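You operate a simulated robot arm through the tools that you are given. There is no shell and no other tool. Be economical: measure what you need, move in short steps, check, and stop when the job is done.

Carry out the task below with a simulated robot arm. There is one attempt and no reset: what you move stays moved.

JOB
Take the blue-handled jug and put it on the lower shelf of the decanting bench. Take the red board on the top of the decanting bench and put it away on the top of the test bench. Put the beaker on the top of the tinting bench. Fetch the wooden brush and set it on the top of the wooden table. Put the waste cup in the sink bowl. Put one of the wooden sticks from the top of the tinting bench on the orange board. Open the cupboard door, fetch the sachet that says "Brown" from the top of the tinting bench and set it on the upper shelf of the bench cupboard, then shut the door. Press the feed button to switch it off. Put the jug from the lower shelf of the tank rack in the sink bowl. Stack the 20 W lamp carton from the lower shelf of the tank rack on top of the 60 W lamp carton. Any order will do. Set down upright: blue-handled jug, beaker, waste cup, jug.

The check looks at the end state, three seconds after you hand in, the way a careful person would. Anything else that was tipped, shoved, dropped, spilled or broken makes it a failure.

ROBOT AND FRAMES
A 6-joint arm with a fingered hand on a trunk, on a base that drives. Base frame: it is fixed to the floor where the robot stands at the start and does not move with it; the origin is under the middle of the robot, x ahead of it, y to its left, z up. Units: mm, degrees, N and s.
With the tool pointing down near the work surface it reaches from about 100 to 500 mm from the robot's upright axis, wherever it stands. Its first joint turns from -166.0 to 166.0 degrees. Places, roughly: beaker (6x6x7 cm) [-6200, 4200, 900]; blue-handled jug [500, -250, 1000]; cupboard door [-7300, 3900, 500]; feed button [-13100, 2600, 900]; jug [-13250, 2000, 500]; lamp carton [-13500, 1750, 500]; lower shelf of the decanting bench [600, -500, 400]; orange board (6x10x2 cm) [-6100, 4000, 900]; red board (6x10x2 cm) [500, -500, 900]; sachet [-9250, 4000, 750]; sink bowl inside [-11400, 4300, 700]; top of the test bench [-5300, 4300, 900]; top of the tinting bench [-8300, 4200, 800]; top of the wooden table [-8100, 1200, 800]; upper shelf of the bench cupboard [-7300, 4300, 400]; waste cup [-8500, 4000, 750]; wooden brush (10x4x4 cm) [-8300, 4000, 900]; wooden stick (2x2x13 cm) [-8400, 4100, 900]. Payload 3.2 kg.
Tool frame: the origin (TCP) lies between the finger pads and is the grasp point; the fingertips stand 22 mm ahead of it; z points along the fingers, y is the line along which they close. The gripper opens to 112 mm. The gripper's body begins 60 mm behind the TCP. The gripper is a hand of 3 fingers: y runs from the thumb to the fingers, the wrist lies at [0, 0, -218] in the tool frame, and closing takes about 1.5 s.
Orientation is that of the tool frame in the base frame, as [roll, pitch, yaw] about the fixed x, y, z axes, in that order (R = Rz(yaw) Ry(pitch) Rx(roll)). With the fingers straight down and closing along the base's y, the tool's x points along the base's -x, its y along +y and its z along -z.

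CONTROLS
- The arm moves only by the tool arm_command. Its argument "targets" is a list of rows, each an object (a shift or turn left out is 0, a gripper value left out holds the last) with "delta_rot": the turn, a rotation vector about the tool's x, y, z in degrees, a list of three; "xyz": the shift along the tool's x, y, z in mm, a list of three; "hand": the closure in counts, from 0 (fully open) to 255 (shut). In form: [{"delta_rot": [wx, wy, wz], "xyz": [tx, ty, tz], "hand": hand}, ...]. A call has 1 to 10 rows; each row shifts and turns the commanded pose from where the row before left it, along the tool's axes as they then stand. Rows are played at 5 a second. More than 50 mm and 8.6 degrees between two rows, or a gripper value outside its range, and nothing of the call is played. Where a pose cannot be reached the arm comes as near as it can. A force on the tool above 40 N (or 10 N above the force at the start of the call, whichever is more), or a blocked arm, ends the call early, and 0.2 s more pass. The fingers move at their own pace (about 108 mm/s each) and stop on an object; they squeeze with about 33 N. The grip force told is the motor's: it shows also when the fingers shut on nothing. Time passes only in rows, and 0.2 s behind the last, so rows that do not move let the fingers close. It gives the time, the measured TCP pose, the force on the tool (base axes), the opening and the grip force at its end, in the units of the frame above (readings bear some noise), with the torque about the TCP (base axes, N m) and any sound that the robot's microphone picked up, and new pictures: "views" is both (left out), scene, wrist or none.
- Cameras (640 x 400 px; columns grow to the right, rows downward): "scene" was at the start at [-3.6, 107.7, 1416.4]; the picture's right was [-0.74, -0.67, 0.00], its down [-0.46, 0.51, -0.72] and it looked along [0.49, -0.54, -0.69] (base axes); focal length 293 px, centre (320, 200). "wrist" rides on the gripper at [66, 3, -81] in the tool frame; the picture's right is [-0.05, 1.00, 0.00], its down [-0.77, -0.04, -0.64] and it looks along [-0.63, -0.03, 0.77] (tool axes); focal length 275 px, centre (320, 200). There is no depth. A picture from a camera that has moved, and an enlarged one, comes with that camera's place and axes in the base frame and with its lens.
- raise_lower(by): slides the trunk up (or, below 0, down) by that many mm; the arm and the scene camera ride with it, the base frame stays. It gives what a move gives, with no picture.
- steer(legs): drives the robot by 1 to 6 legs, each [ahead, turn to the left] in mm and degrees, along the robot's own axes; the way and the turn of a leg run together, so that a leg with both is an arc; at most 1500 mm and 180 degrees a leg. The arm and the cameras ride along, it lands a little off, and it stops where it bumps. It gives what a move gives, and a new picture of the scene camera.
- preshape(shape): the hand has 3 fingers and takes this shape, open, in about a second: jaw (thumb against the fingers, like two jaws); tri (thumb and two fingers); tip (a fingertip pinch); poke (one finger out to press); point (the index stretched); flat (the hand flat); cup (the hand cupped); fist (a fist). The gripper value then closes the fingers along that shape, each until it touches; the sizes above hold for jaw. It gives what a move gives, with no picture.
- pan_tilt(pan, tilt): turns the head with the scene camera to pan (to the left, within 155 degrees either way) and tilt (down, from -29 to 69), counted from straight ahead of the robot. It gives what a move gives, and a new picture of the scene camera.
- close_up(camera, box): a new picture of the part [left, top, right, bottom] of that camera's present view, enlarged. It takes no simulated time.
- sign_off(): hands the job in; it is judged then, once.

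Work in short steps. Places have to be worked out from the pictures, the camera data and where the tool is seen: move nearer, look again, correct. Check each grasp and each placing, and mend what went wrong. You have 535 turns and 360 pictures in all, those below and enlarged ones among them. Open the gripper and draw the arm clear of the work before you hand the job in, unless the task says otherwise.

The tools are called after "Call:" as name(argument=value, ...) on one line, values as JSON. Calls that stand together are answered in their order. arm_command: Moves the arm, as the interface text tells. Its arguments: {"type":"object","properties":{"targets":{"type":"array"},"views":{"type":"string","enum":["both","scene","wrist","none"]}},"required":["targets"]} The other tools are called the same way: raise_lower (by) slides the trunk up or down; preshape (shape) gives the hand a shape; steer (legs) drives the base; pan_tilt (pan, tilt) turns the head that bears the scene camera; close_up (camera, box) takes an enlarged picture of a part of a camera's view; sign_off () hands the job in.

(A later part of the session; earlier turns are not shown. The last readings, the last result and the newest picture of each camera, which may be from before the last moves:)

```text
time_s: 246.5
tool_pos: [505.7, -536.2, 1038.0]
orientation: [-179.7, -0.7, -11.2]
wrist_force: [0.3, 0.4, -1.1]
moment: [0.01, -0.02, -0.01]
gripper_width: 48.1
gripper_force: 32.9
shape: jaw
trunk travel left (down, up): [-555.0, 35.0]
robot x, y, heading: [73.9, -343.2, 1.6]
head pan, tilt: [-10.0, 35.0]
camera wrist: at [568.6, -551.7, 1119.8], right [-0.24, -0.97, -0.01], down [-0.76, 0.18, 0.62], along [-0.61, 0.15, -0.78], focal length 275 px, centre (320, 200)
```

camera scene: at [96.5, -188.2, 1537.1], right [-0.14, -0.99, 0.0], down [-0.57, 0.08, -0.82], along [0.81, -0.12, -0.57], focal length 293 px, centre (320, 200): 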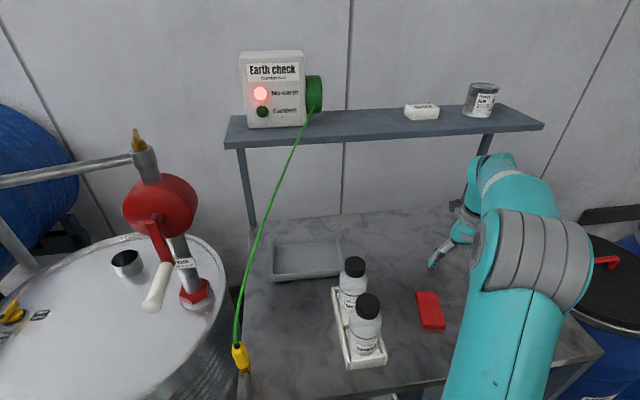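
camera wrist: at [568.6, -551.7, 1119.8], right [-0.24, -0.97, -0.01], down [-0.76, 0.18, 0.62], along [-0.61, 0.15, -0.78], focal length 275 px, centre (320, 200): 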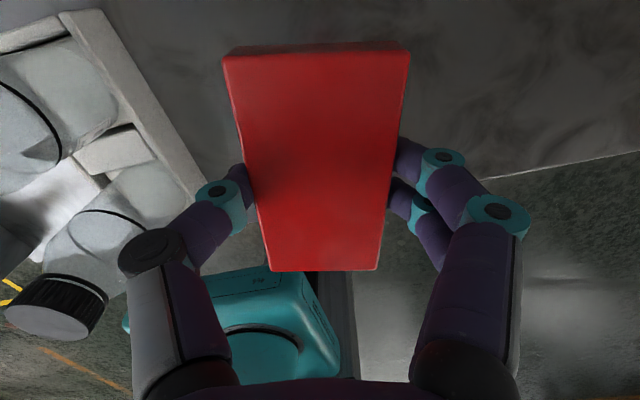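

The board is held. I drive across to the test bench at about (-5300, 4300).

Call:
steer(legs=[[-500, 0], [0, 141.6], [1500, 0], [1500, 0], [1500, 0], [1300, 0]])

Call:
steer(legs=[[0, -53]])

```text
time_s: 282.4
tool_pos: [-5143.4, 3662.7, 1037.2]
orientation: [-179.9, -0.9, 127.3]
wrist_force: [-0.4, 0.1, -1.6]
moment: [-0.01, 0.0, 0.0]
gripper_width: 48.0
gripper_force: 32.8
shape: jaw
trunk travel left (down, up): [-555.0, 35.0]
robot x, y, heading: [-4948.7, 3226.1, 140.0]
head pan, tilt: [-10.0, 35.0]
camera scene: at [-5063.6, 3134.1, 1537.1], right [0.76, 0.65, 0.0], down [0.37, -0.44, -0.82], along [-0.53, 0.63, -0.57], focal length 293 px, centre (320, 200)
```

scene: 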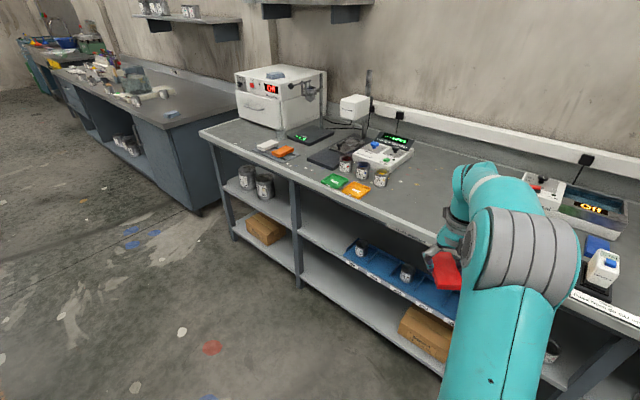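

```text
time_s: 285.2
tool_pos: [-4716.1, 3645.2, 1037.0]
orientation: [-179.7, -1.0, 74.0]
wrist_force: [1.2, -0.4, -0.3]
moment: [-0.02, -0.02, -0.02]
gripper_width: 48.1
gripper_force: 32.5
shape: jaw
trunk travel left (down, up): [-555.0, 35.0]
robot x, y, heading: [-4949.8, 3228.9, 86.9]
head pan, tilt: [-10.0, 35.0]
camera scene: at [-5095.3, 3267.3, 1537.1], right [0.97, -0.23, 0.0], down [-0.13, -0.56, -0.82], along [0.19, 0.8, -0.57], focal length 293 px, centre (320, 200)
```

scene: 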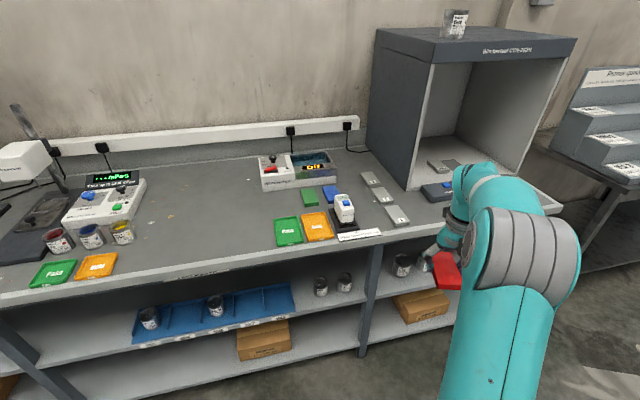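

I see the test bench: the middle front of its top is free around (-5280, 4000). I drive to stand before it.

Call:
steer(legs=[[0, 76.5], [599, 0], [0, -73.4]])

Call:
pan_tilt(pan=-20, tilt=45)

```text
time_s: 295.0
tool_pos: [-5331.2, 3839.5, 1037.0]
orientation: [-179.7, -0.9, 78.8]
wrist_force: [-0.6, -1.3, -0.4]
moment: [0.0, -0.01, -0.02]
gripper_width: 47.8
gripper_force: 33.1
shape: jaw
trunk travel left (down, up): [-555.0, 35.0]
robot x, y, heading: [-5525.1, 3407.0, 91.8]
head pan, tilt: [-10.0, 35.0]
camera scene: at [-5675.2, 3431.8, 1537.1], right [0.99, -0.14, 0.0], down [-0.08, -0.57, -0.82], along [0.12, 0.81, -0.57], focal length 293 px, centre (320, 200)
```

scene: 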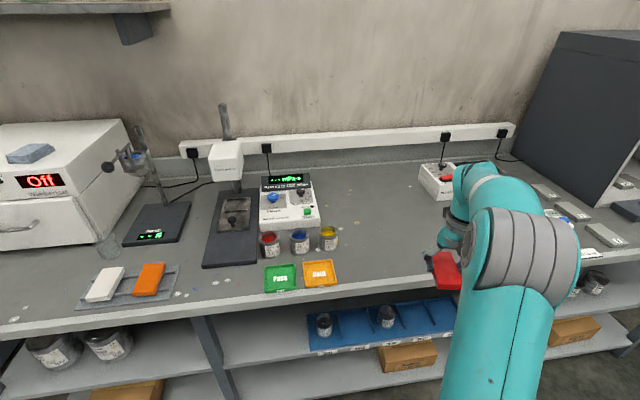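

```text
time_s: 295.7
tool_pos: [-5330.3, 3840.0, 1037.9]
orientation: [-179.7, -0.7, 78.7]
wrist_force: [0.2, -0.7, -0.6]
moment: [0.03, 0.01, 0.0]
gripper_width: 47.9
gripper_force: 32.9
shape: jaw
trunk travel left (down, up): [-555.0, 35.0]
robot x, y, heading: [-5523.1, 3406.3, 91.6]
head pan, tilt: [-20.0, 45.0]
camera scene: at [-5662.6, 3422.0, 1522.3], right [0.95, -0.31, 0.0], down [-0.22, -0.67, -0.71], along [0.22, 0.67, -0.71], focal length 293 px, centre (320, 200)
```

scene: 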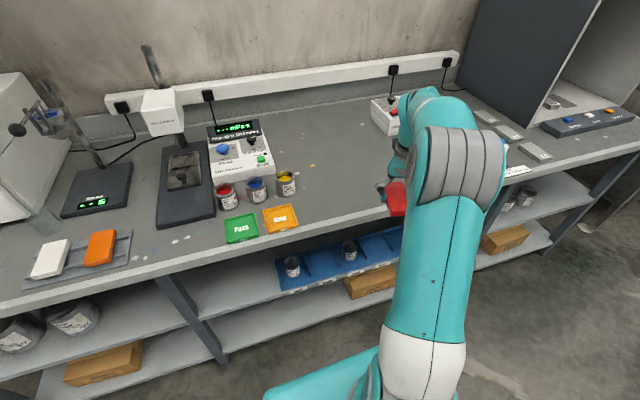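

The area at x≈-5450…-5200 is free. I drive forward 165 mm and look with the wrist camera.

Call:
steer(legs=[[165, 0]])

Call:
arm_command(targets=[{"xyz": [0, 0, 40]}], views="wrist")

```text
time_s: 297.2
tool_pos: [-5333.0, 4007.0, 1037.8]
orientation: [-179.8, -0.7, 78.6]
wrist_force: [0.6, -0.3, -0.9]
moment: [0.01, -0.03, 0.0]
gripper_width: 47.7
gripper_force: 33.2
shape: jaw
trunk travel left (down, up): [-555.0, 35.0]
robot x, y, heading: [-5530.6, 3574.9, 91.6]
head pan, tilt: [-20.0, 45.0]
camera scene: at [-5667.2, 3590.9, 1522.3], right [0.95, -0.32, 0.0], down [-0.22, -0.67, -0.71], along [0.22, 0.67, -0.71], focal length 293 px, centre (320, 200)
```

scene: 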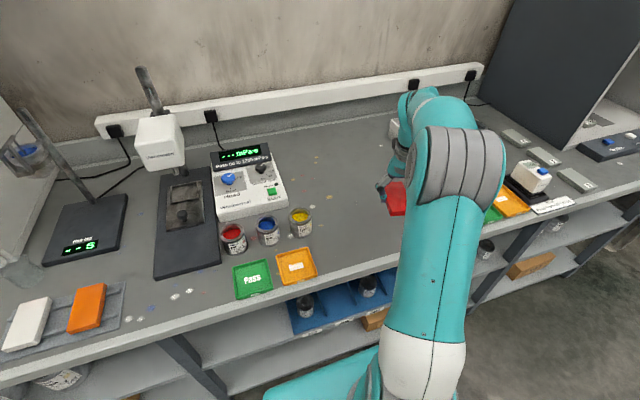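

```text
time_s: 297.6
tool_pos: [-5335.1, 4007.8, 999.4]
orientation: [-179.7, -0.8, 78.6]
wrist_force: [0.2, 0.1, -0.5]
moment: [0.01, 0.01, -0.02]
gripper_width: 48.0
gripper_force: 33.4
shape: jaw
trunk travel left (down, up): [-555.0, 35.0]
robot x, y, heading: [-5527.5, 3573.1, 91.7]
head pan, tilt: [-20.0, 45.0]
camera wrist: at [-5317.5, 4071.1, 1080.3], right [0.97, -0.24, -0.01], down [-0.19, -0.76, 0.62], along [-0.16, -0.6, -0.78], focal length 275 px, centre (320, 200)
```

wrist: 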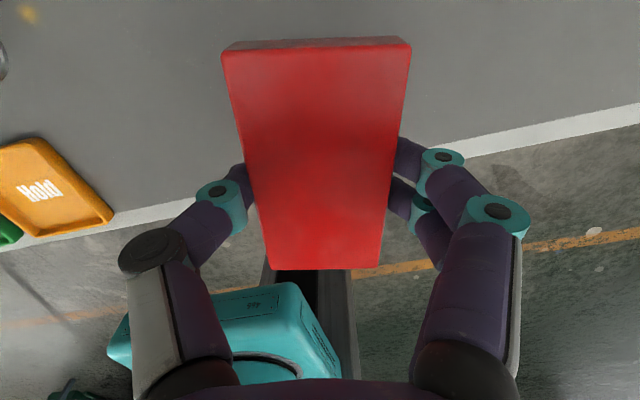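

Call:
steer(legs=[[50, 0]])

Call:
arm_command(targets=[{"xyz": [0, 0, 30]}, {"xyz": [0, 0, 20]}, {"xyz": [0, 0, 8]}, {"xyz": [0, 0, 6]}, {"xyz": [0, 0, 6]}, {"xyz": [0, 0, 5]}, {"xyz": [0, 0, 5]}, {"xyz": [0, 0, 5]}], views="none")

```text
time_s: 298.5
tool_pos: [-5334.1, 4058.1, 999.2]
orientation: [-179.7, -0.7, 78.6]
wrist_force: [1.0, -0.2, -1.0]
moment: [0.0, 0.04, 0.0]
gripper_width: 47.8
gripper_force: 32.8
shape: jaw
trunk travel left (down, up): [-555.0, 35.0]
robot x, y, heading: [-5531.5, 3624.3, 91.5]
head pan, tilt: [-20.0, 45.0]
camera scene: at [-5668.6, 3641.6, 1522.3], right [0.95, -0.32, 0.0], down [-0.22, -0.67, -0.71], along [0.22, 0.67, -0.71], focal length 293 px, centre (320, 200)
```

scene: 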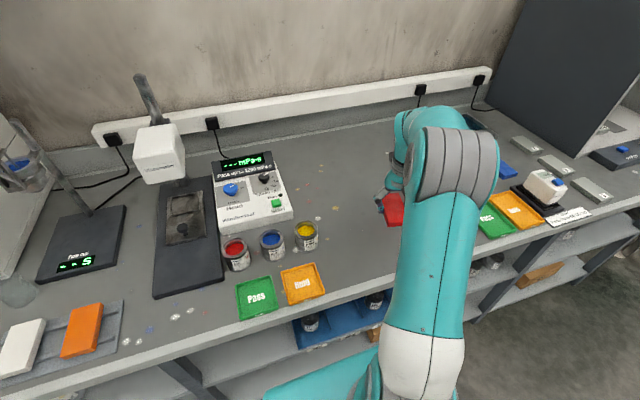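

```text
time_s: 300.3
tool_pos: [-5335.7, 4059.3, 914.7]
orientation: [-179.8, -0.9, 78.6]
wrist_force: [0.1, -0.5, -1.0]
moment: [0.0, -0.03, -0.01]
gripper_width: 47.9
gripper_force: 32.8
shape: jaw
trunk travel left (down, up): [-555.0, 35.0]
robot x, y, heading: [-5528.7, 3627.1, 91.6]
head pan, tilt: [-20.0, 45.0]
```

Call:
arm_command(targets=[{"xyz": [0, 0, 5]}, {"xyz": [0, 0, 5]}, {"xyz": [0, 0, 4]}, {"xyz": [0, 0, 4]}, {"xyz": [0, 0, 4]}, {}], views="none")

```text
time_s: 301.3
tool_pos: [-5335.1, 4059.8, 901.7]
orientation: [180.0, -1.6, 78.5]
wrist_force: [-1.5, -3.7, 22.2]
moment: [-0.18, 0.03, -0.06]
gripper_width: 48.4
gripper_force: 32.9
shape: jaw
trunk travel left (down, up): [-555.0, 35.0]
robot x, y, heading: [-5527.7, 3624.6, 91.5]
head pan, tilt: [-20.0, 45.0]
stopped in row 5: the force on the tool passed its limit at 45 N (the readings are from after the stop); the commanded pose is now the measured one
```

Board rests on the bench (top z≈864). I release and rise.

Call:
arm_command(targets=[{"xyz": [0, 0, -2]}, {"hand": 60}, {}, {}, {}, {"xyz": [0, 0, -40]}, {"xyz": [0, 0, -45]}, {"xyz": [0, 0, -45]}], views="wrist")

```text
time_s: 303.1
tool_pos: [-5335.3, 4055.5, 1031.8]
orientation: [-179.9, -1.3, 78.4]
wrist_force: [0.5, 0.3, -0.2]
moment: [0.0, 0.02, -0.01]
gripper_width: 85.3
gripper_force: 0.0
shape: jaw
trunk travel left (down, up): [-555.0, 35.0]
robot x, y, heading: [-5529.9, 3627.1, 91.6]
head pan, tilt: [-20.0, 45.0]
camera wrist: at [-5318.7, 4118.9, 1114.9], right [0.97, -0.24, 0.0], down [-0.19, -0.76, 0.62], along [-0.15, -0.6, -0.79], focal length 275 px, centre (320, 200)
```

wrist: 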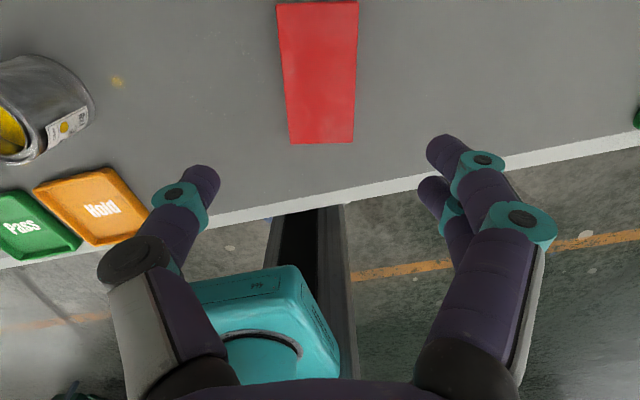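

The red board is placed. Next the beaker on the left part of this bench: I drive ~800 mm left and look.

Call:
steer(legs=[[-220, 0], [0, 88.5], [760, 0], [0, -90]])

Call:
pan_tilt(pan=-15, tilt=40)

```text
time_s: 316.2
tool_pos: [-6112.7, 3809.4, 1031.7]
orientation: [-179.9, -1.2, 80.9]
wrist_force: [-0.4, -0.2, -0.2]
moment: [0.02, -0.03, 0.02]
gripper_width: 85.3
gripper_force: 0.1
shape: jaw
trunk travel left (down, up): [-555.0, 35.0]
robot x, y, heading: [-6291.1, 3371.5, 94.2]
head pan, tilt: [-20.0, 45.0]
camera scene: at [-6427.8, 3379.8, 1522.3], right [0.96, -0.28, 0.0], down [-0.2, -0.68, -0.71], along [0.2, 0.68, -0.71], focal length 293 px, centre (320, 200)
```

scene: 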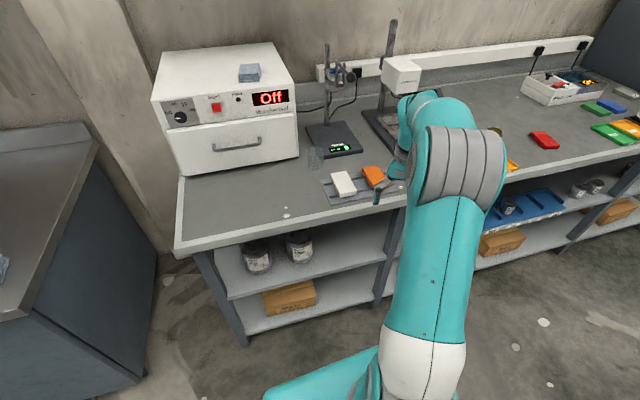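

```text
time_s: 316.9
tool_pos: [-6111.4, 3808.3, 1033.0]
orientation: [-179.8, -1.3, 81.0]
wrist_force: [0.9, 0.2, 0.3]
moment: [0.0, 0.0, 0.03]
gripper_width: 85.6
gripper_force: 0.1
shape: jaw
trunk travel left (down, up): [-555.0, 35.0]
robot x, y, heading: [-6289.8, 3370.0, 94.0]
head pan, tilt: [-15.0, 40.0]
camera scene: at [-6434.0, 3385.1, 1529.5], right [0.98, -0.19, 0.0], down [-0.12, -0.63, -0.77], along [0.15, 0.75, -0.64], focal length 293 px, centre (320, 200)
```

scene: 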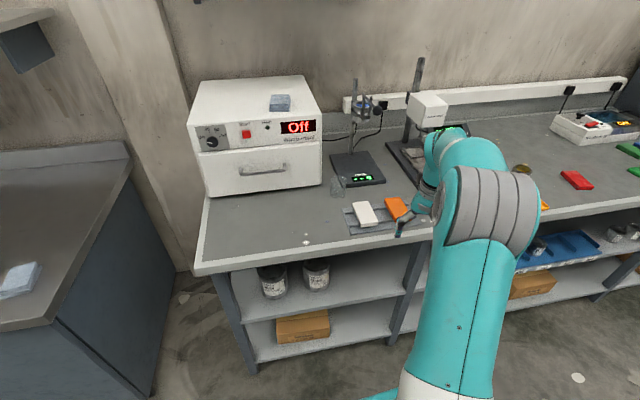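

Call:
close_up(camera="scene", box=[280, 140, 440, 250])

```text
3.64 times, centred on (360, 195) of scene
camera zoom: at [-6434.0, 3385.1, 1529.5], right [0.98, -0.19, 0.0], down [-0.12, -0.63, -0.77], along [0.15, 0.75, -0.64], focal length 1066 px, centre (174, 218)
```

zoom: 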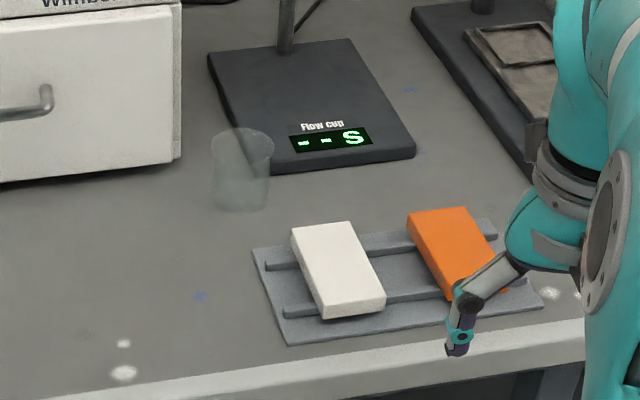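

The beaker's base centre is at about (-6209, 4184, 864). I drive up to the bench and position the open hand over it.

Call:
steer(legs=[[330, -3]])

Call:
arm_command(targets=[{"hand": 0}], views="none")

```text
time_s: 319.0
tool_pos: [-6108.1, 4112.4, 1031.4]
orientation: [-179.8, -0.9, 78.3]
wrist_force: [-1.7, -5.6, -0.9]
moment: [0.89, -0.24, 0.04]
gripper_width: 85.8
gripper_force: 0.1
shape: jaw
trunk travel left (down, up): [-555.0, 35.0]
robot x, y, heading: [-6306.2, 3684.8, 91.3]
head pan, tilt: [-15.0, 40.0]
stopped in leg 1: the force on the tool passed its limit at 97 N (the readings are from after the stop); the commanded pose is now the measured one
camera scene: at [-6448.7, 3705.8, 1529.5], right [0.97, -0.24, 0.0], down [-0.15, -0.62, -0.77], along [0.18, 0.75, -0.64], focal length 293 px, centre (320, 200)
```

scene: 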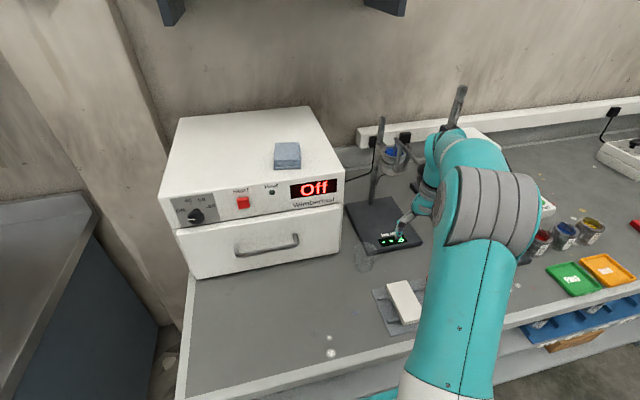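

```text
time_s: 319.4
tool_pos: [-6106.9, 4112.7, 1030.0]
orientation: [-179.8, -0.8, 78.3]
wrist_force: [-2.0, -6.5, -0.6]
moment: [0.88, -0.27, 0.06]
gripper_width: 111.9
gripper_force: 0.1
shape: jaw
trunk travel left (down, up): [-555.0, 35.0]
robot x, y, heading: [-6301.0, 3687.2, 91.7]
head pan, tilt: [-15.0, 40.0]
```

The arm's upper part bumped the standing instrument behind it. I back off at once and look.

Call:
steer(legs=[[-120, 0]])

Call:
close_up(camera="scene", box=[320, 60, 580, 240])

```text
time_s: 320.6
tool_pos: [-6104.6, 3994.2, 1032.6]
orientation: [-179.8, -0.8, 78.3]
wrist_force: [-0.3, -1.2, 0.0]
moment: [0.02, -0.01, -0.01]
gripper_width: 111.9
gripper_force: 0.0
shape: jaw
trunk travel left (down, up): [-555.0, 35.0]
robot x, y, heading: [-6303.0, 3567.3, 91.6]
head pan, tilt: [-15.0, 40.0]
camera scene: at [-6445.4, 3587.0, 1529.6], right [0.97, -0.24, 0.0], down [-0.15, -0.62, -0.77], along [0.18, 0.74, -0.64], focal length 293 px, centre (320, 200)
```

scene: 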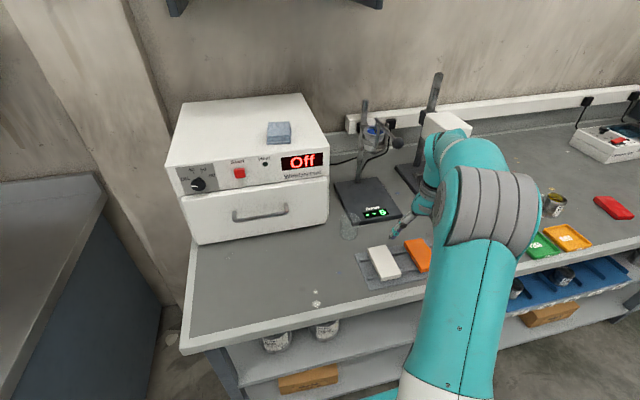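

```text
2.22 times, centred on (450, 150) of scene
camera zoom: at [-6445.4, 3587.0, 1529.6], right [0.97, -0.24, 0.0], down [-0.15, -0.62, -0.77], along [0.18, 0.74, -0.64], focal length 651 px, centre (31, 311)
```

zoom: 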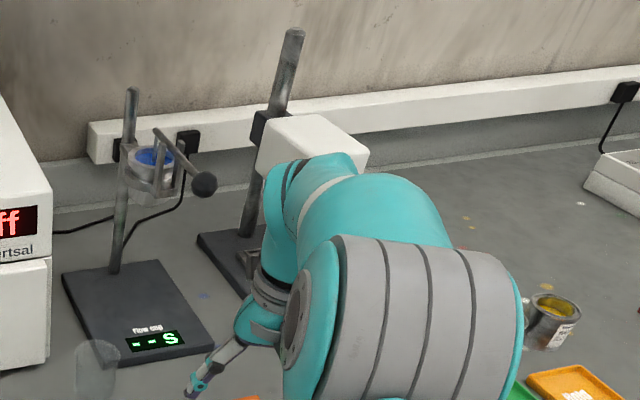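

The instrument stands as before. I shift the hand 104 mm left first, then go forward again.

Call:
arm_command(targets=[{"xyz": [-7, -34, 0]}, {"xyz": [-7, -34, 0]}, {"xyz": [-7, -34, 0]}], views="none")

Call:
steer(legs=[[100, 0]])

```text
time_s: 321.4
tool_pos: [-6209.5, 3993.1, 1030.3]
orientation: [-179.8, -0.9, 78.2]
wrist_force: [-0.2, 0.1, -0.1]
moment: [-0.01, -0.03, 0.0]
gripper_width: 111.8
gripper_force: 0.0
shape: jaw
trunk travel left (down, up): [-555.0, 35.0]
robot x, y, heading: [-6302.3, 3568.7, 91.0]
head pan, tilt: [-15.0, 40.0]
```

```text
time_s: 322.6
tool_pos: [-6211.6, 4095.2, 1030.4]
orientation: [-179.8, -0.7, 78.4]
wrist_force: [-0.7, 0.6, 0.6]
moment: [0.0, 0.0, 0.02]
gripper_width: 111.9
gripper_force: 0.0
shape: jaw
trunk travel left (down, up): [-555.0, 35.0]
robot x, y, heading: [-6301.9, 3670.4, 91.5]
head pan, tilt: [-15.0, 40.0]
camera scene: at [-6447.9, 3689.4, 1529.5], right [0.97, -0.23, 0.0], down [-0.15, -0.63, -0.77], along [0.18, 0.74, -0.64], focal length 293 px, centre (320, 200)
```

scene: 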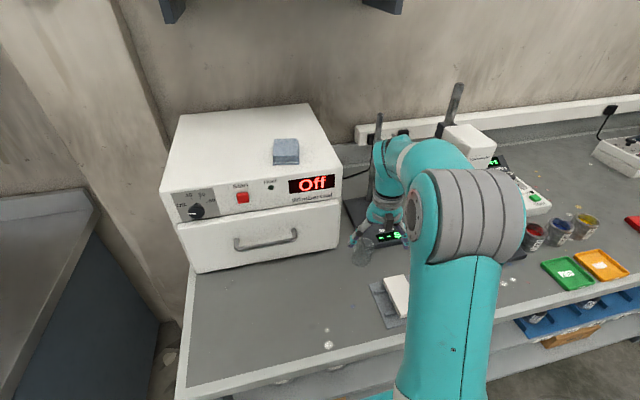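

Call:
steer(legs=[[40, 0]])

Call:
arm_command(targets=[{"xyz": [25, 0, 0]}], views="wrist")

```text
time_s: 323.4
tool_pos: [-6211.9, 4135.6, 1029.8]
orientation: [-179.7, -0.9, 78.4]
wrist_force: [0.3, 0.9, 0.1]
moment: [-0.03, -0.01, -0.01]
gripper_width: 112.1
gripper_force: 0.1
shape: jaw
trunk travel left (down, up): [-555.0, 35.0]
robot x, y, heading: [-6306.2, 3704.2, 91.2]
head pan, tilt: [-15.0, 40.0]
camera scene: at [-6448.9, 3729.1, 1529.5], right [0.97, -0.23, 0.0], down [-0.15, -0.63, -0.77], along [0.18, 0.74, -0.64], focal length 293 px, centre (320, 200)
```

scene: 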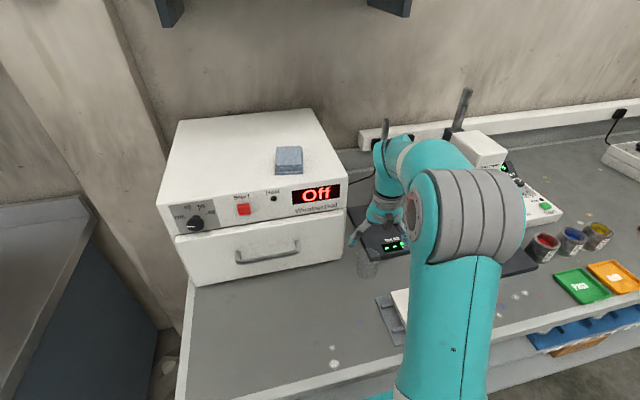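

```text
time_s: 323.8
tool_pos: [-6207.6, 4160.4, 1029.3]
orientation: [-179.8, -0.8, 78.4]
wrist_force: [0.1, -0.1, -0.3]
moment: [0.01, -0.01, 0.0]
gripper_width: 111.8
gripper_force: 0.1
shape: jaw
trunk travel left (down, up): [-555.0, 35.0]
robot x, y, heading: [-6306.3, 3706.8, 91.5]
head pan, tilt: [-15.0, 40.0]
camera wrist: at [-6191.0, 4223.1, 1111.7], right [0.97, -0.25, 0.0], down [-0.19, -0.76, 0.63], along [-0.16, -0.61, -0.78], focal length 275 px, centre (320, 200)
```

wrist: 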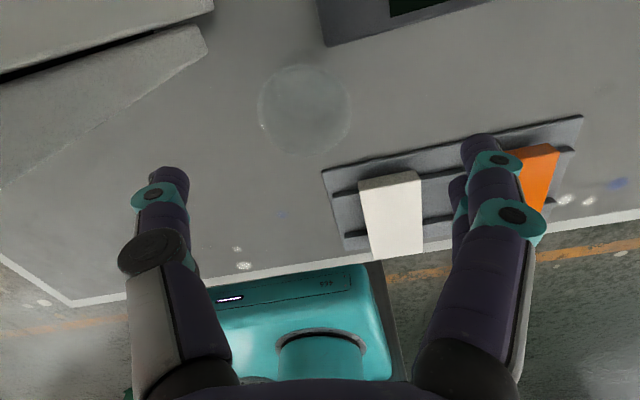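

The beaker's rim centre is at about (-6218, 4162). I centre over it and descend with the hand fully open.

Call:
arm_command(targets=[{"xyz": [0, -10, 0]}, {"xyz": [0, 0, 40]}, {"xyz": [0, 0, 30]}], views="wrist")

```text
time_s: 324.6
tool_pos: [-6215.7, 4163.2, 960.6]
orientation: [-179.9, -0.8, 78.4]
wrist_force: [-0.2, 0.3, -0.4]
moment: [-0.01, -0.03, 0.0]
gripper_width: 112.1
gripper_force: 0.1
shape: jaw
trunk travel left (down, up): [-555.0, 35.0]
robot x, y, heading: [-6306.5, 3706.1, 91.7]
head pan, tilt: [-15.0, 40.0]
camera wrist: at [-6199.1, 4226.4, 1041.8], right [0.97, -0.25, 0.0], down [-0.19, -0.76, 0.63], along [-0.16, -0.6, -0.78], focal length 275 px, centre (320, 200)
```

wrist: 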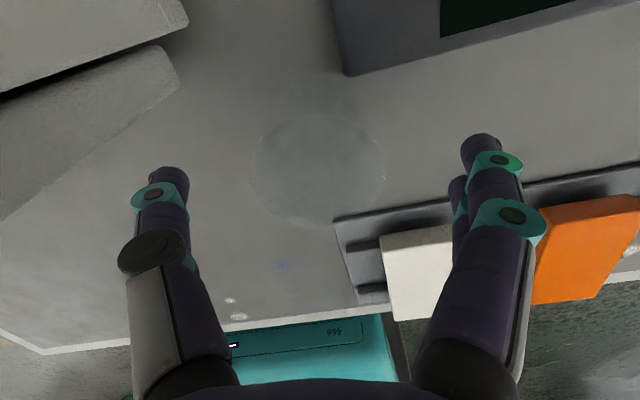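

Centred. Down 52 mm more and close.

Call:
arm_command(targets=[{"xyz": [0, -1, 30]}, {"xyz": [0, 0, 22]}, {"hand": 255}, {}, {}, {}, {}, {}], views="wrist")

```text
time_s: 326.4
tool_pos: [-6218.3, 4163.1, 906.2]
orientation: [-179.8, -0.9, 78.3]
wrist_force: [0.7, 0.0, 0.5]
moment: [-0.01, 0.03, -0.02]
gripper_width: 44.8
gripper_force: 33.0
shape: jaw
trunk travel left (down, up): [-555.0, 35.0]
robot x, y, heading: [-6304.4, 3709.3, 91.5]
head pan, tilt: [-15.0, 40.0]
camera wrist: at [-6201.3, 4227.0, 988.8], right [0.97, -0.25, 0.0], down [-0.19, -0.76, 0.63], along [-0.16, -0.6, -0.78], focal length 275 px, centre (320, 200)
```

wrist: 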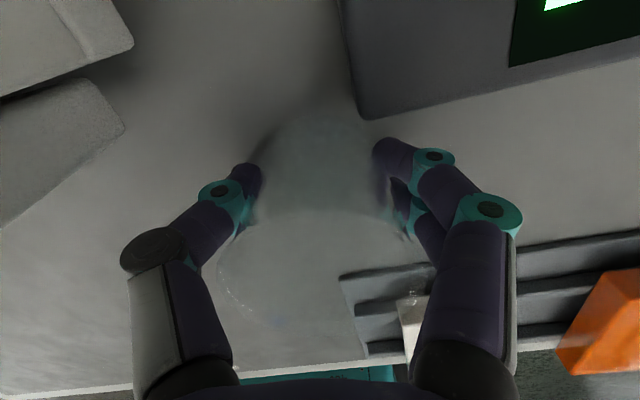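

Call:
arm_command(targets=[{"xyz": [0, 0, -20]}, {"xyz": [0, 0, -40]}, {"xyz": [0, 0, -45]}, {}], views="both")

```text
time_s: 327.4
tool_pos: [-6218.4, 4159.5, 1012.6]
orientation: [-179.8, -0.9, 78.4]
wrist_force: [0.0, 0.6, -0.7]
moment: [-0.05, 0.0, 0.0]
gripper_width: 45.1
gripper_force: 32.8
shape: jaw
trunk travel left (down, up): [-555.0, 35.0]
robot x, y, heading: [-6306.2, 3708.3, 91.6]
head pan, tilt: [-15.0, 40.0]
camera scene: at [-6448.8, 3727.9, 1529.5], right [0.97, -0.23, 0.0], down [-0.15, -0.62, -0.77], along [0.18, 0.74, -0.64], focal length 293 px, centre (320, 200)
camera wrist: at [-6201.3, 4223.6, 1094.1], right [0.97, -0.25, 0.0], down [-0.19, -0.76, 0.62], along [-0.16, -0.6, -0.78], focal length 275 px, centre (320, 200)
```

scene: 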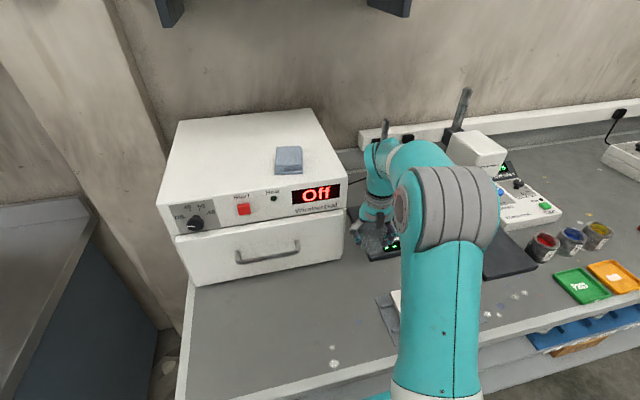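
wrist: 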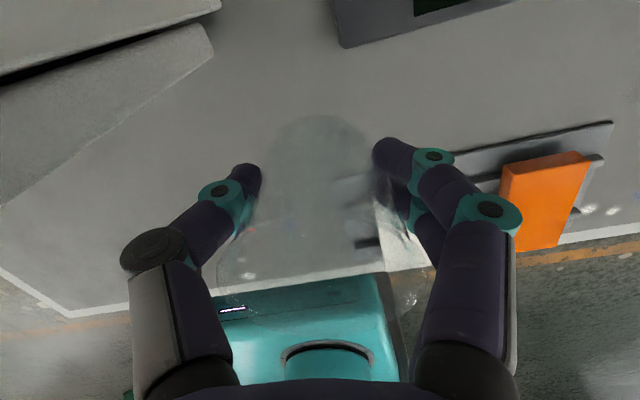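

The beaker is held. I drive left to the tinting bench (~-8300).

Call:
steer(legs=[[-300, 0], [0, 88.5], [1500, 0], [400, 0], [0, -90]])

Call:
pan_tilt(pan=0, tilt=40)

```text
time_s: 346.1
tool_pos: [-8090.9, 3843.3, 1012.4]
orientation: [-179.8, -0.8, 77.6]
wrist_force: [0.9, 0.1, 0.0]
moment: [0.01, 0.0, 0.03]
gripper_width: 44.9
gripper_force: 32.9
shape: jaw
trunk travel left (down, up): [-555.0, 35.0]
robot x, y, heading: [-8181.8, 3386.4, 90.8]
head pan, tilt: [-15.0, 40.0]
camera scene: at [-8327.5, 3414.2, 1529.6], right [0.97, -0.25, 0.0], down [-0.16, -0.62, -0.77], along [0.19, 0.74, -0.64], focal length 293 px, centre (320, 200)
```

scene: 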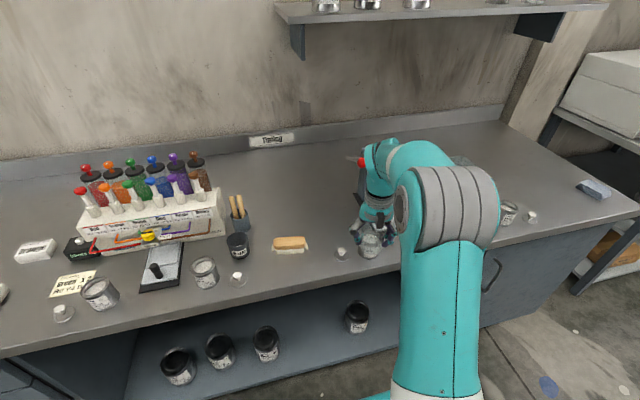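

```text
time_s: 346.9
tool_pos: [-8091.0, 3843.9, 1013.3]
orientation: [-179.9, -0.8, 77.6]
wrist_force: [0.4, -0.8, -0.7]
moment: [-0.01, 0.01, -0.02]
gripper_width: 44.6
gripper_force: 32.7
shape: jaw
trunk travel left (down, up): [-555.0, 35.0]
robot x, y, heading: [-8185.0, 3393.3, 90.8]
head pan, tilt: [0.0, 40.0]
camera scene: at [-8349.6, 3416.8, 1529.6], right [1.0, 0.01, 0.0], down [0.01, -0.64, -0.77], along [-0.01, 0.77, -0.64], focal length 293 px, centre (320, 200)
```

scene: 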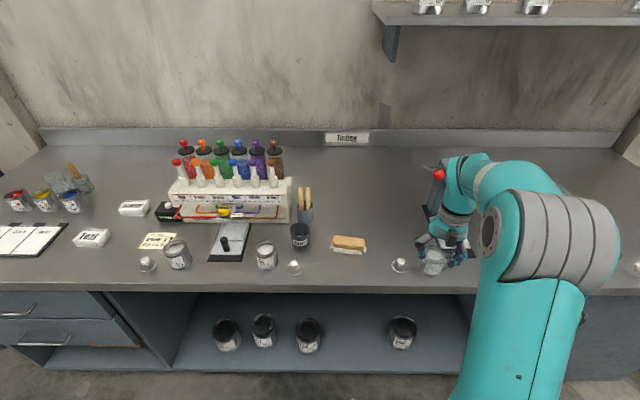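

Call:
close_up(camera="scene", box=[160, 130, 400, 290])

Call:
close_up(camera="scene", box=[0, 150, 210, 290])

```text
2.50 times, centred on (280, 210) of scene
camera zoom: at [-8349.6, 3416.8, 1529.6], right [1.0, 0.01, 0.0], down [0.01, -0.64, -0.77], along [-0.01, 0.77, -0.64], focal length 733 px, centre (420, 175)
```

zoom: 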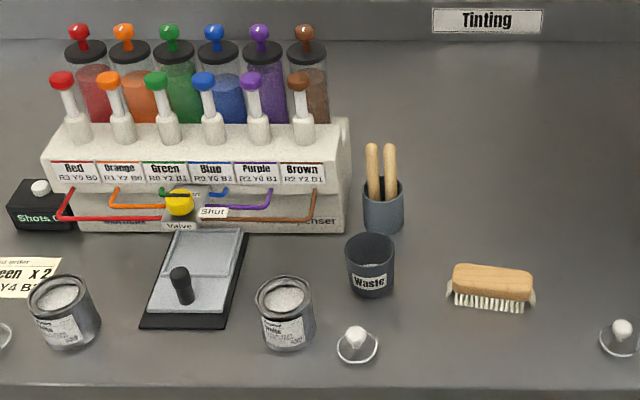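

```text
2.86 times, centred on (105, 220) of scene
camera zoom: at [-8349.6, 3416.8, 1529.6], right [1.0, 0.01, 0.0], down [0.01, -0.64, -0.77], along [-0.01, 0.77, -0.64], focal length 837 px, centre (934, 143)
```

zoom: 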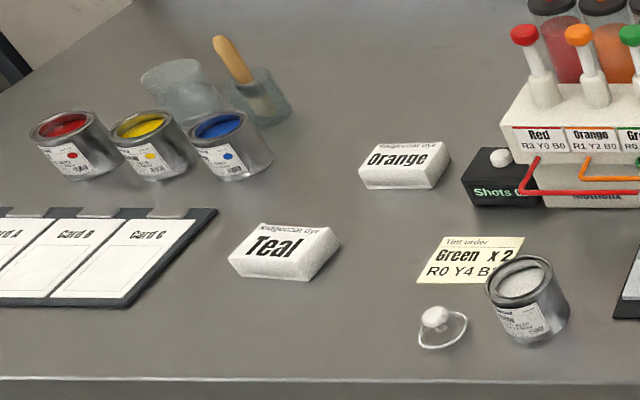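

I see the brush (-8266, 4040), waste cup, sticks and sachets. A free spot for the beaker is at about (-8150, 4140). I drive up and move over it.

Call:
steer(legs=[[270, 0]])

Call:
arm_command(targets=[{"xyz": [-4, -30, 0]}, {"xyz": [-4, -30, 0]}, {"xyz": [35, 0, 0]}], views="wrist")

```text
time_s: 348.8
tool_pos: [-8095.6, 4120.3, 1012.2]
orientation: [-179.8, -0.8, 77.7]
wrist_force: [0.6, -0.4, -1.1]
moment: [0.01, 0.01, -0.01]
gripper_width: 44.8
gripper_force: 32.5
shape: jaw
trunk travel left (down, up): [-555.0, 35.0]
robot x, y, heading: [-8189.0, 3666.1, 90.9]
head pan, tilt: [0.0, 40.0]
camera scene: at [-8353.3, 3693.1, 1529.5], right [1.0, 0.01, 0.0], down [0.01, -0.64, -0.77], along [-0.01, 0.77, -0.64], focal length 293 px, centre (320, 200)
```

scene: 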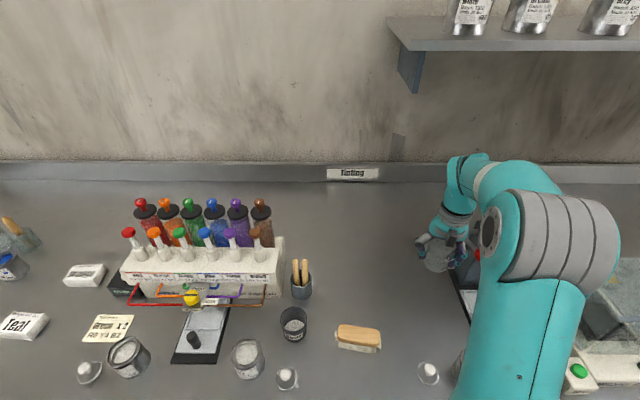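

```text
time_s: 349.6
tool_pos: [-8149.3, 4157.6, 1011.7]
orientation: [-179.8, -0.7, 77.8]
wrist_force: [0.9, -0.4, -0.7]
moment: [-0.03, 0.01, 0.0]
gripper_width: 44.4
gripper_force: 33.0
shape: jaw
trunk travel left (down, up): [-555.0, 35.0]
robot x, y, heading: [-8187.4, 3662.5, 91.0]
head pan, tilt: [0.0, 40.0]
camera wrist: at [-8132.2, 4221.9, 1093.6], right [0.97, -0.26, 0.0], down [-0.2, -0.75, 0.63], along [-0.17, -0.6, -0.78], focal length 275 px, centre (320, 200)
```

wrist: 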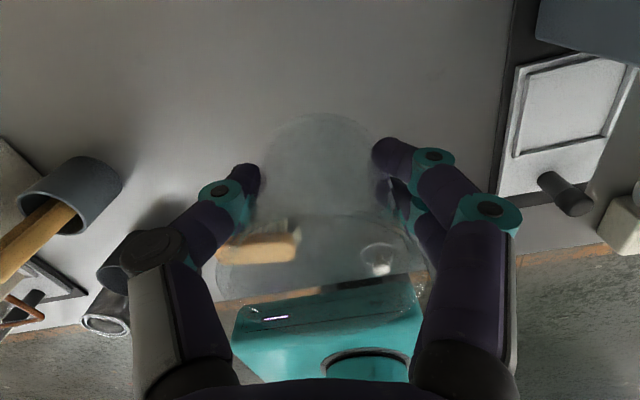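

The area below is free. I lower the beaker to the bench top.

Call:
arm_command(targets=[{"xyz": [0, 0, 45]}, {"xyz": [0, 0, 40]}, {"xyz": [0, 0, 25]}, {"xyz": [0, 0, 10]}, {"xyz": [0, 0, 6]}, {"xyz": [0, 0, 6]}, {"xyz": [0, 0, 5]}, {"xyz": [0, 0, 5]}], views="none")

```text
time_s: 351.4
tool_pos: [-8148.2, 4160.6, 875.5]
orientation: [-179.8, -1.3, 77.7]
wrist_force: [0.3, -0.2, 29.5]
moment: [-0.04, -0.03, -0.02]
gripper_width: 45.2
gripper_force: 32.3
shape: jaw
trunk travel left (down, up): [-555.0, 35.0]
robot x, y, heading: [-8187.4, 3667.3, 90.9]
head pan, tilt: [0.0, 40.0]
```

Contact: bench top z≈835. I release and rise.

Call:
arm_command(targets=[{"xyz": [0, 0, -3]}, {"hand": 0}, {}, {}, {}, {"xyz": [0, 0, -30]}, {"xyz": [0, 0, -45]}, {"xyz": [0, 0, -45]}, {"xyz": [0, 0, -30]}], views="both")

```text
time_s: 353.4
tool_pos: [-8147.6, 4157.9, 1022.9]
orientation: [-179.9, -0.8, 77.6]
wrist_force: [-0.5, 0.5, 0.0]
moment: [0.02, 0.02, -0.01]
gripper_width: 112.1
gripper_force: 0.0
shape: jaw
trunk travel left (down, up): [-555.0, 35.0]
robot x, y, heading: [-8189.6, 3668.8, 91.0]
head pan, tilt: [0.0, 40.0]
camera scene: at [-8353.3, 3692.1, 1529.5], right [1.0, 0.01, 0.0], down [0.01, -0.64, -0.77], along [-0.01, 0.77, -0.64], focal length 293 px, centre (320, 200)
camera wrist: at [-8130.1, 4221.9, 1104.2], right [0.97, -0.26, 0.0], down [-0.2, -0.75, 0.62], along [-0.16, -0.6, -0.78], focal length 275 px, centre (320, 200)
```

scene: 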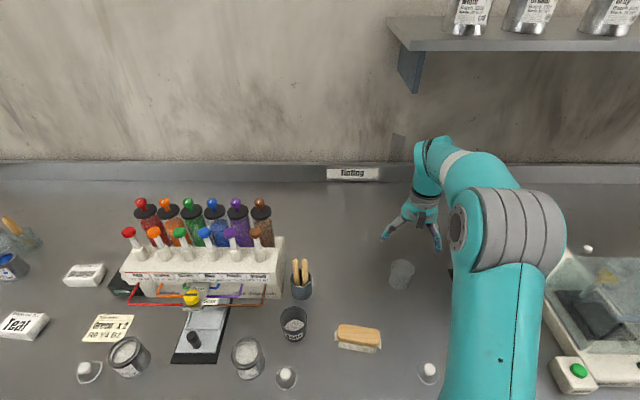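
wrist: 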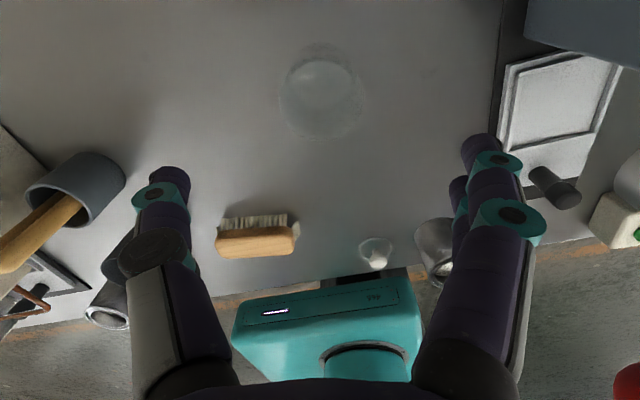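

The beaker stands upright on the tinting bench. Next the brush at about (-8271, 4010), long axis near −12°: I turn the hand and move over it.

Call:
arm_command(targets=[{"delta_rot": [0, 0, 8.5]}, {"delta_rot": [0, 0, 8.5]}, {"delta_rot": [0, 0, 8.5]}, {"delta_rot": [0, 0, 8.5]}, {"delta_rot": [0, 0, 8.5]}, {"delta_rot": [0, 0, 8.5]}, {"delta_rot": [0, 0, 8.5]}, {"delta_rot": [0, 0, 8.5]}, {"delta_rot": [0, 0, 8.5]}, {"delta_rot": [0, 0, 8.5]}], views="none")

Call:
arm_command(targets=[{"delta_rot": [0, 0, 5]}, {"xyz": [-22, 42, 0]}, {"xyz": [-22, 42, 0]}, {"xyz": [-22, 42, 0]}, {"xyz": [-22, 42, 0]}, {"xyz": [0, 0, 45], "hand": 60}], views="wrist")

```text
time_s: 355.6
tool_pos: [-8149.1, 4157.4, 1022.1]
orientation: [-179.2, 0.1, -7.6]
wrist_force: [-0.2, -1.1, 0.5]
moment: [-0.01, 0.01, 0.01]
gripper_width: 112.0
gripper_force: 0.1
shape: jaw
trunk travel left (down, up): [-555.0, 35.0]
robot x, y, heading: [-8188.5, 3667.2, 90.7]
head pan, tilt: [0.0, 40.0]
```

```text
time_s: 357.0
tool_pos: [-8177.0, 4023.7, 1013.4]
orientation: [-179.4, 0.8, -11.9]
wrist_force: [0.0, -0.2, 0.3]
moment: [0.01, 0.03, 0.0]
gripper_width: 85.9
gripper_force: 0.0
shape: jaw
out of reach, approached as far as the arm can: row 3, 4, 5, 6
trunk travel left (down, up): [-555.0, 35.0]
robot x, y, heading: [-8191.9, 3666.6, 90.5]
head pan, tilt: [0.0, 40.0]
camera wrist: at [-8112.6, 4006.9, 1094.1], right [-0.25, -0.97, -0.01], down [-0.74, 0.19, 0.64], along [-0.62, 0.17, -0.76], focal length 275 px, centre (320, 200)
```

wrist: 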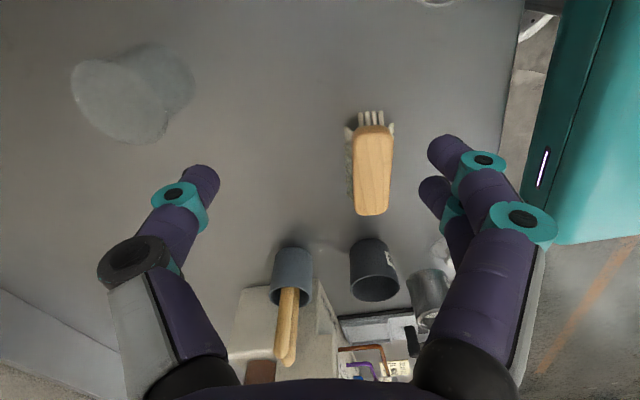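

The arm can't go further left in this pose, so I move the base ~95 mm left instead.

Call:
steer(legs=[[-150, 0], [0, 90], [95, 0], [0, -90], [150, 0]])

Call:
arm_command(targets=[{"xyz": [0, 0, 20]}], views="wrist")

```text
time_s: 367.7
tool_pos: [-8281.6, 4024.4, 1014.1]
orientation: [-179.5, 0.6, -10.8]
wrist_force: [-0.1, 0.5, 0.1]
moment: [-0.01, -0.02, -0.02]
gripper_width: 85.8
gripper_force: 0.0
shape: jaw
trunk travel left (down, up): [-555.0, 35.0]
robot x, y, heading: [-8285.3, 3667.6, 92.1]
head pan, tilt: [0.0, 40.0]
camera scene: at [-8450.0, 3690.3, 1529.5], right [1.0, 0.03, 0.0], down [0.02, -0.64, -0.77], along [-0.03, 0.77, -0.64], focal length 293 px, centre (320, 200)
```

scene: 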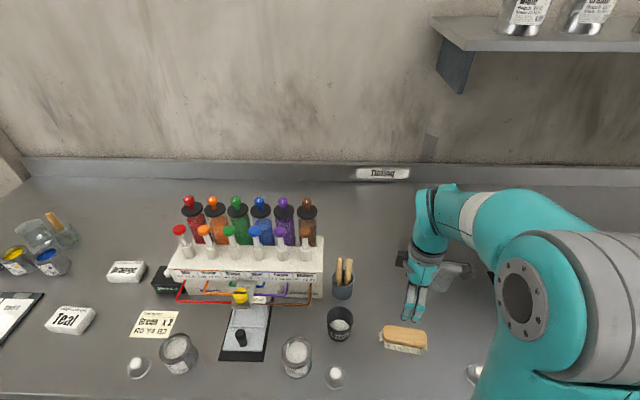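

```text
time_s: 368.1
tool_pos: [-8279.1, 4024.1, 995.4]
orientation: [-179.6, 1.1, -10.6]
wrist_force: [-0.7, -0.3, 0.4]
moment: [0.03, -0.03, 0.04]
gripper_width: 85.9
gripper_force: 0.0
shape: jaw
out of reach, approached as far as the arm can: row 1
trunk travel left (down, up): [-555.0, 35.0]
robot x, y, heading: [-8282.2, 3668.3, 91.9]
head pan, tilt: [0.0, 40.0]
camera wrist: at [-8211.7, 4009.4, 1074.9], right [-0.23, -0.97, -0.01], down [-0.74, 0.17, 0.65], along [-0.63, 0.15, -0.76], focal length 275 px, centre (320, 200)
```

wrist: 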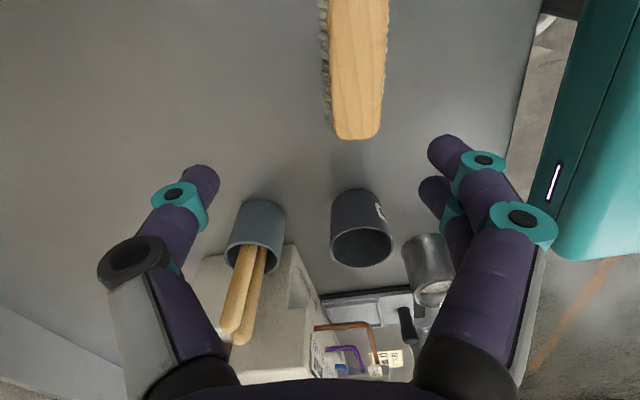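

Call:
arm_command(targets=[{"xyz": [15, 22, 0]}, {"xyz": [0, 0, 40]}, {"xyz": [0, 0, 40]}, {}], views="wrist")

```text
time_s: 369.1
tool_pos: [-8256.6, 4001.0, 918.3]
orientation: [-179.6, 1.4, -10.6]
wrist_force: [0.3, -0.1, 0.5]
moment: [-0.01, -0.02, 0.0]
gripper_width: 86.2
gripper_force: 0.1
shape: jaw
out of reach, approached as far as the arm can: row 3
trunk travel left (down, up): [-555.0, 35.0]
robot x, y, heading: [-8285.5, 3665.1, 91.9]
head pan, tilt: [0.0, 40.0]
camera wrist: at [-8189.8, 3985.5, 997.5], right [-0.23, -0.97, -0.01], down [-0.74, 0.17, 0.65], along [-0.63, 0.16, -0.76], focal length 275 px, centre (320, 200)
```

wrist: 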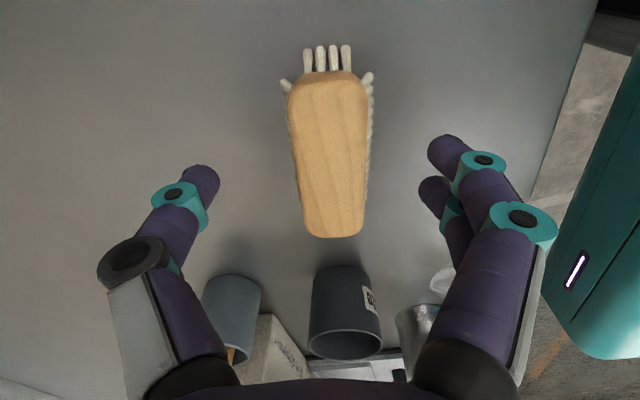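

Call:
arm_command(targets=[{"xyz": [5, 3, 20]}, {"xyz": [0, 0, 17]}, {"hand": 255}, {}, {}, {}, {}, {}, {}], views="wrist")

```text
time_s: 371.1
tool_pos: [-8248.0, 3996.4, 880.9]
orientation: [-179.5, 1.2, -10.8]
wrist_force: [0.4, 0.1, 0.1]
moment: [0.03, -0.04, 0.0]
gripper_width: 28.3
gripper_force: 32.8
shape: jaw
out of reach, approached as far as the arm can: row 2
trunk travel left (down, up): [-555.0, 35.0]
robot x, y, heading: [-8282.5, 3665.5, 92.2]
head pan, tilt: [0.0, 40.0]
camera wrist: at [-8183.1, 3981.2, 959.8], right [-0.23, -0.97, -0.01], down [-0.74, 0.17, 0.65], along [-0.63, 0.16, -0.76], focal length 275 px, centre (320, 200)
```

wrist: 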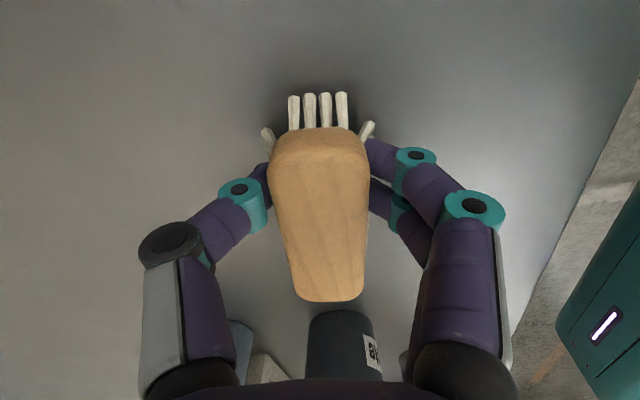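

Gripped (width 28). I lift and then drive to the wooden table at about (-8100, 1200).

Call:
arm_command(targets=[{"xyz": [0, 0, -30]}, {"xyz": [0, 0, -45]}, {"xyz": [0, 0, -45]}, {"xyz": [0, 0, -40]}], views="wrist")

Call:
pan_tilt(pan=-150, tilt=20)

```text
time_s: 372.1
tool_pos: [-8247.5, 3996.8, 1040.8]
orientation: [-179.4, 0.7, -10.8]
wrist_force: [-0.5, -0.3, -1.0]
moment: [0.02, 0.0, 0.01]
gripper_width: 27.9
gripper_force: 33.3
shape: jaw
trunk travel left (down, up): [-555.0, 35.0]
robot x, y, heading: [-8284.4, 3665.9, 91.9]
head pan, tilt: [0.0, 40.0]
camera wrist: at [-8182.6, 3980.3, 1120.7], right [-0.23, -0.97, -0.01], down [-0.74, 0.17, 0.64], along [-0.63, 0.16, -0.76], focal length 275 px, centre (320, 200)
```

wrist: 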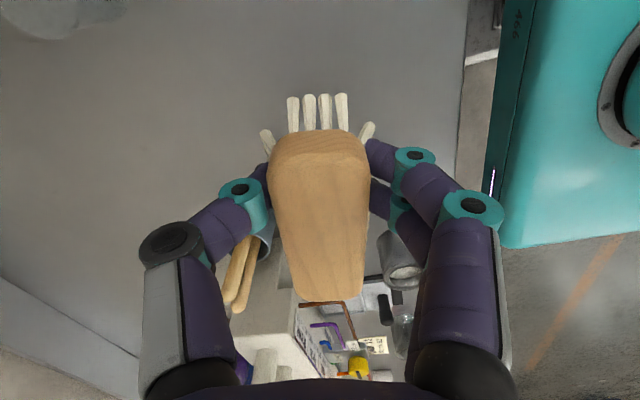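

```text
time_s: 374.4
tool_pos: [-8248.5, 3995.5, 1040.6]
orientation: [-179.5, 0.7, -10.7]
wrist_force: [1.0, -0.2, -0.4]
moment: [-0.02, -0.01, 0.01]
gripper_width: 27.8
gripper_force: 32.6
shape: jaw
trunk travel left (down, up): [-555.0, 35.0]
robot x, y, heading: [-8286.2, 3666.9, 91.8]
head pan, tilt: [-150.0, 20.0]
camera scene: at [-8397.9, 3525.2, 1561.0], right [-0.85, -0.53, 0.0], down [-0.18, 0.29, -0.94], along [0.5, -0.8, -0.34], focal length 293 px, centre (320, 200)
```

scene: 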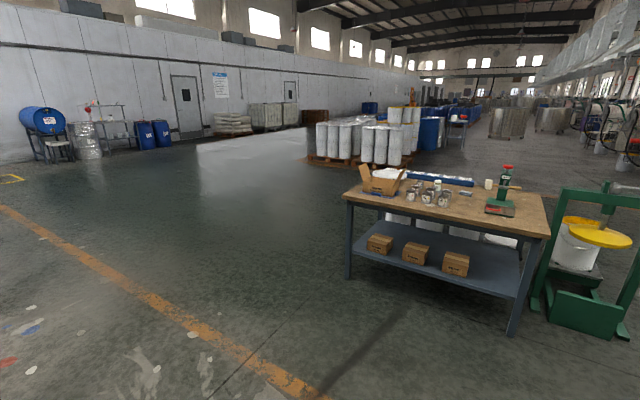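

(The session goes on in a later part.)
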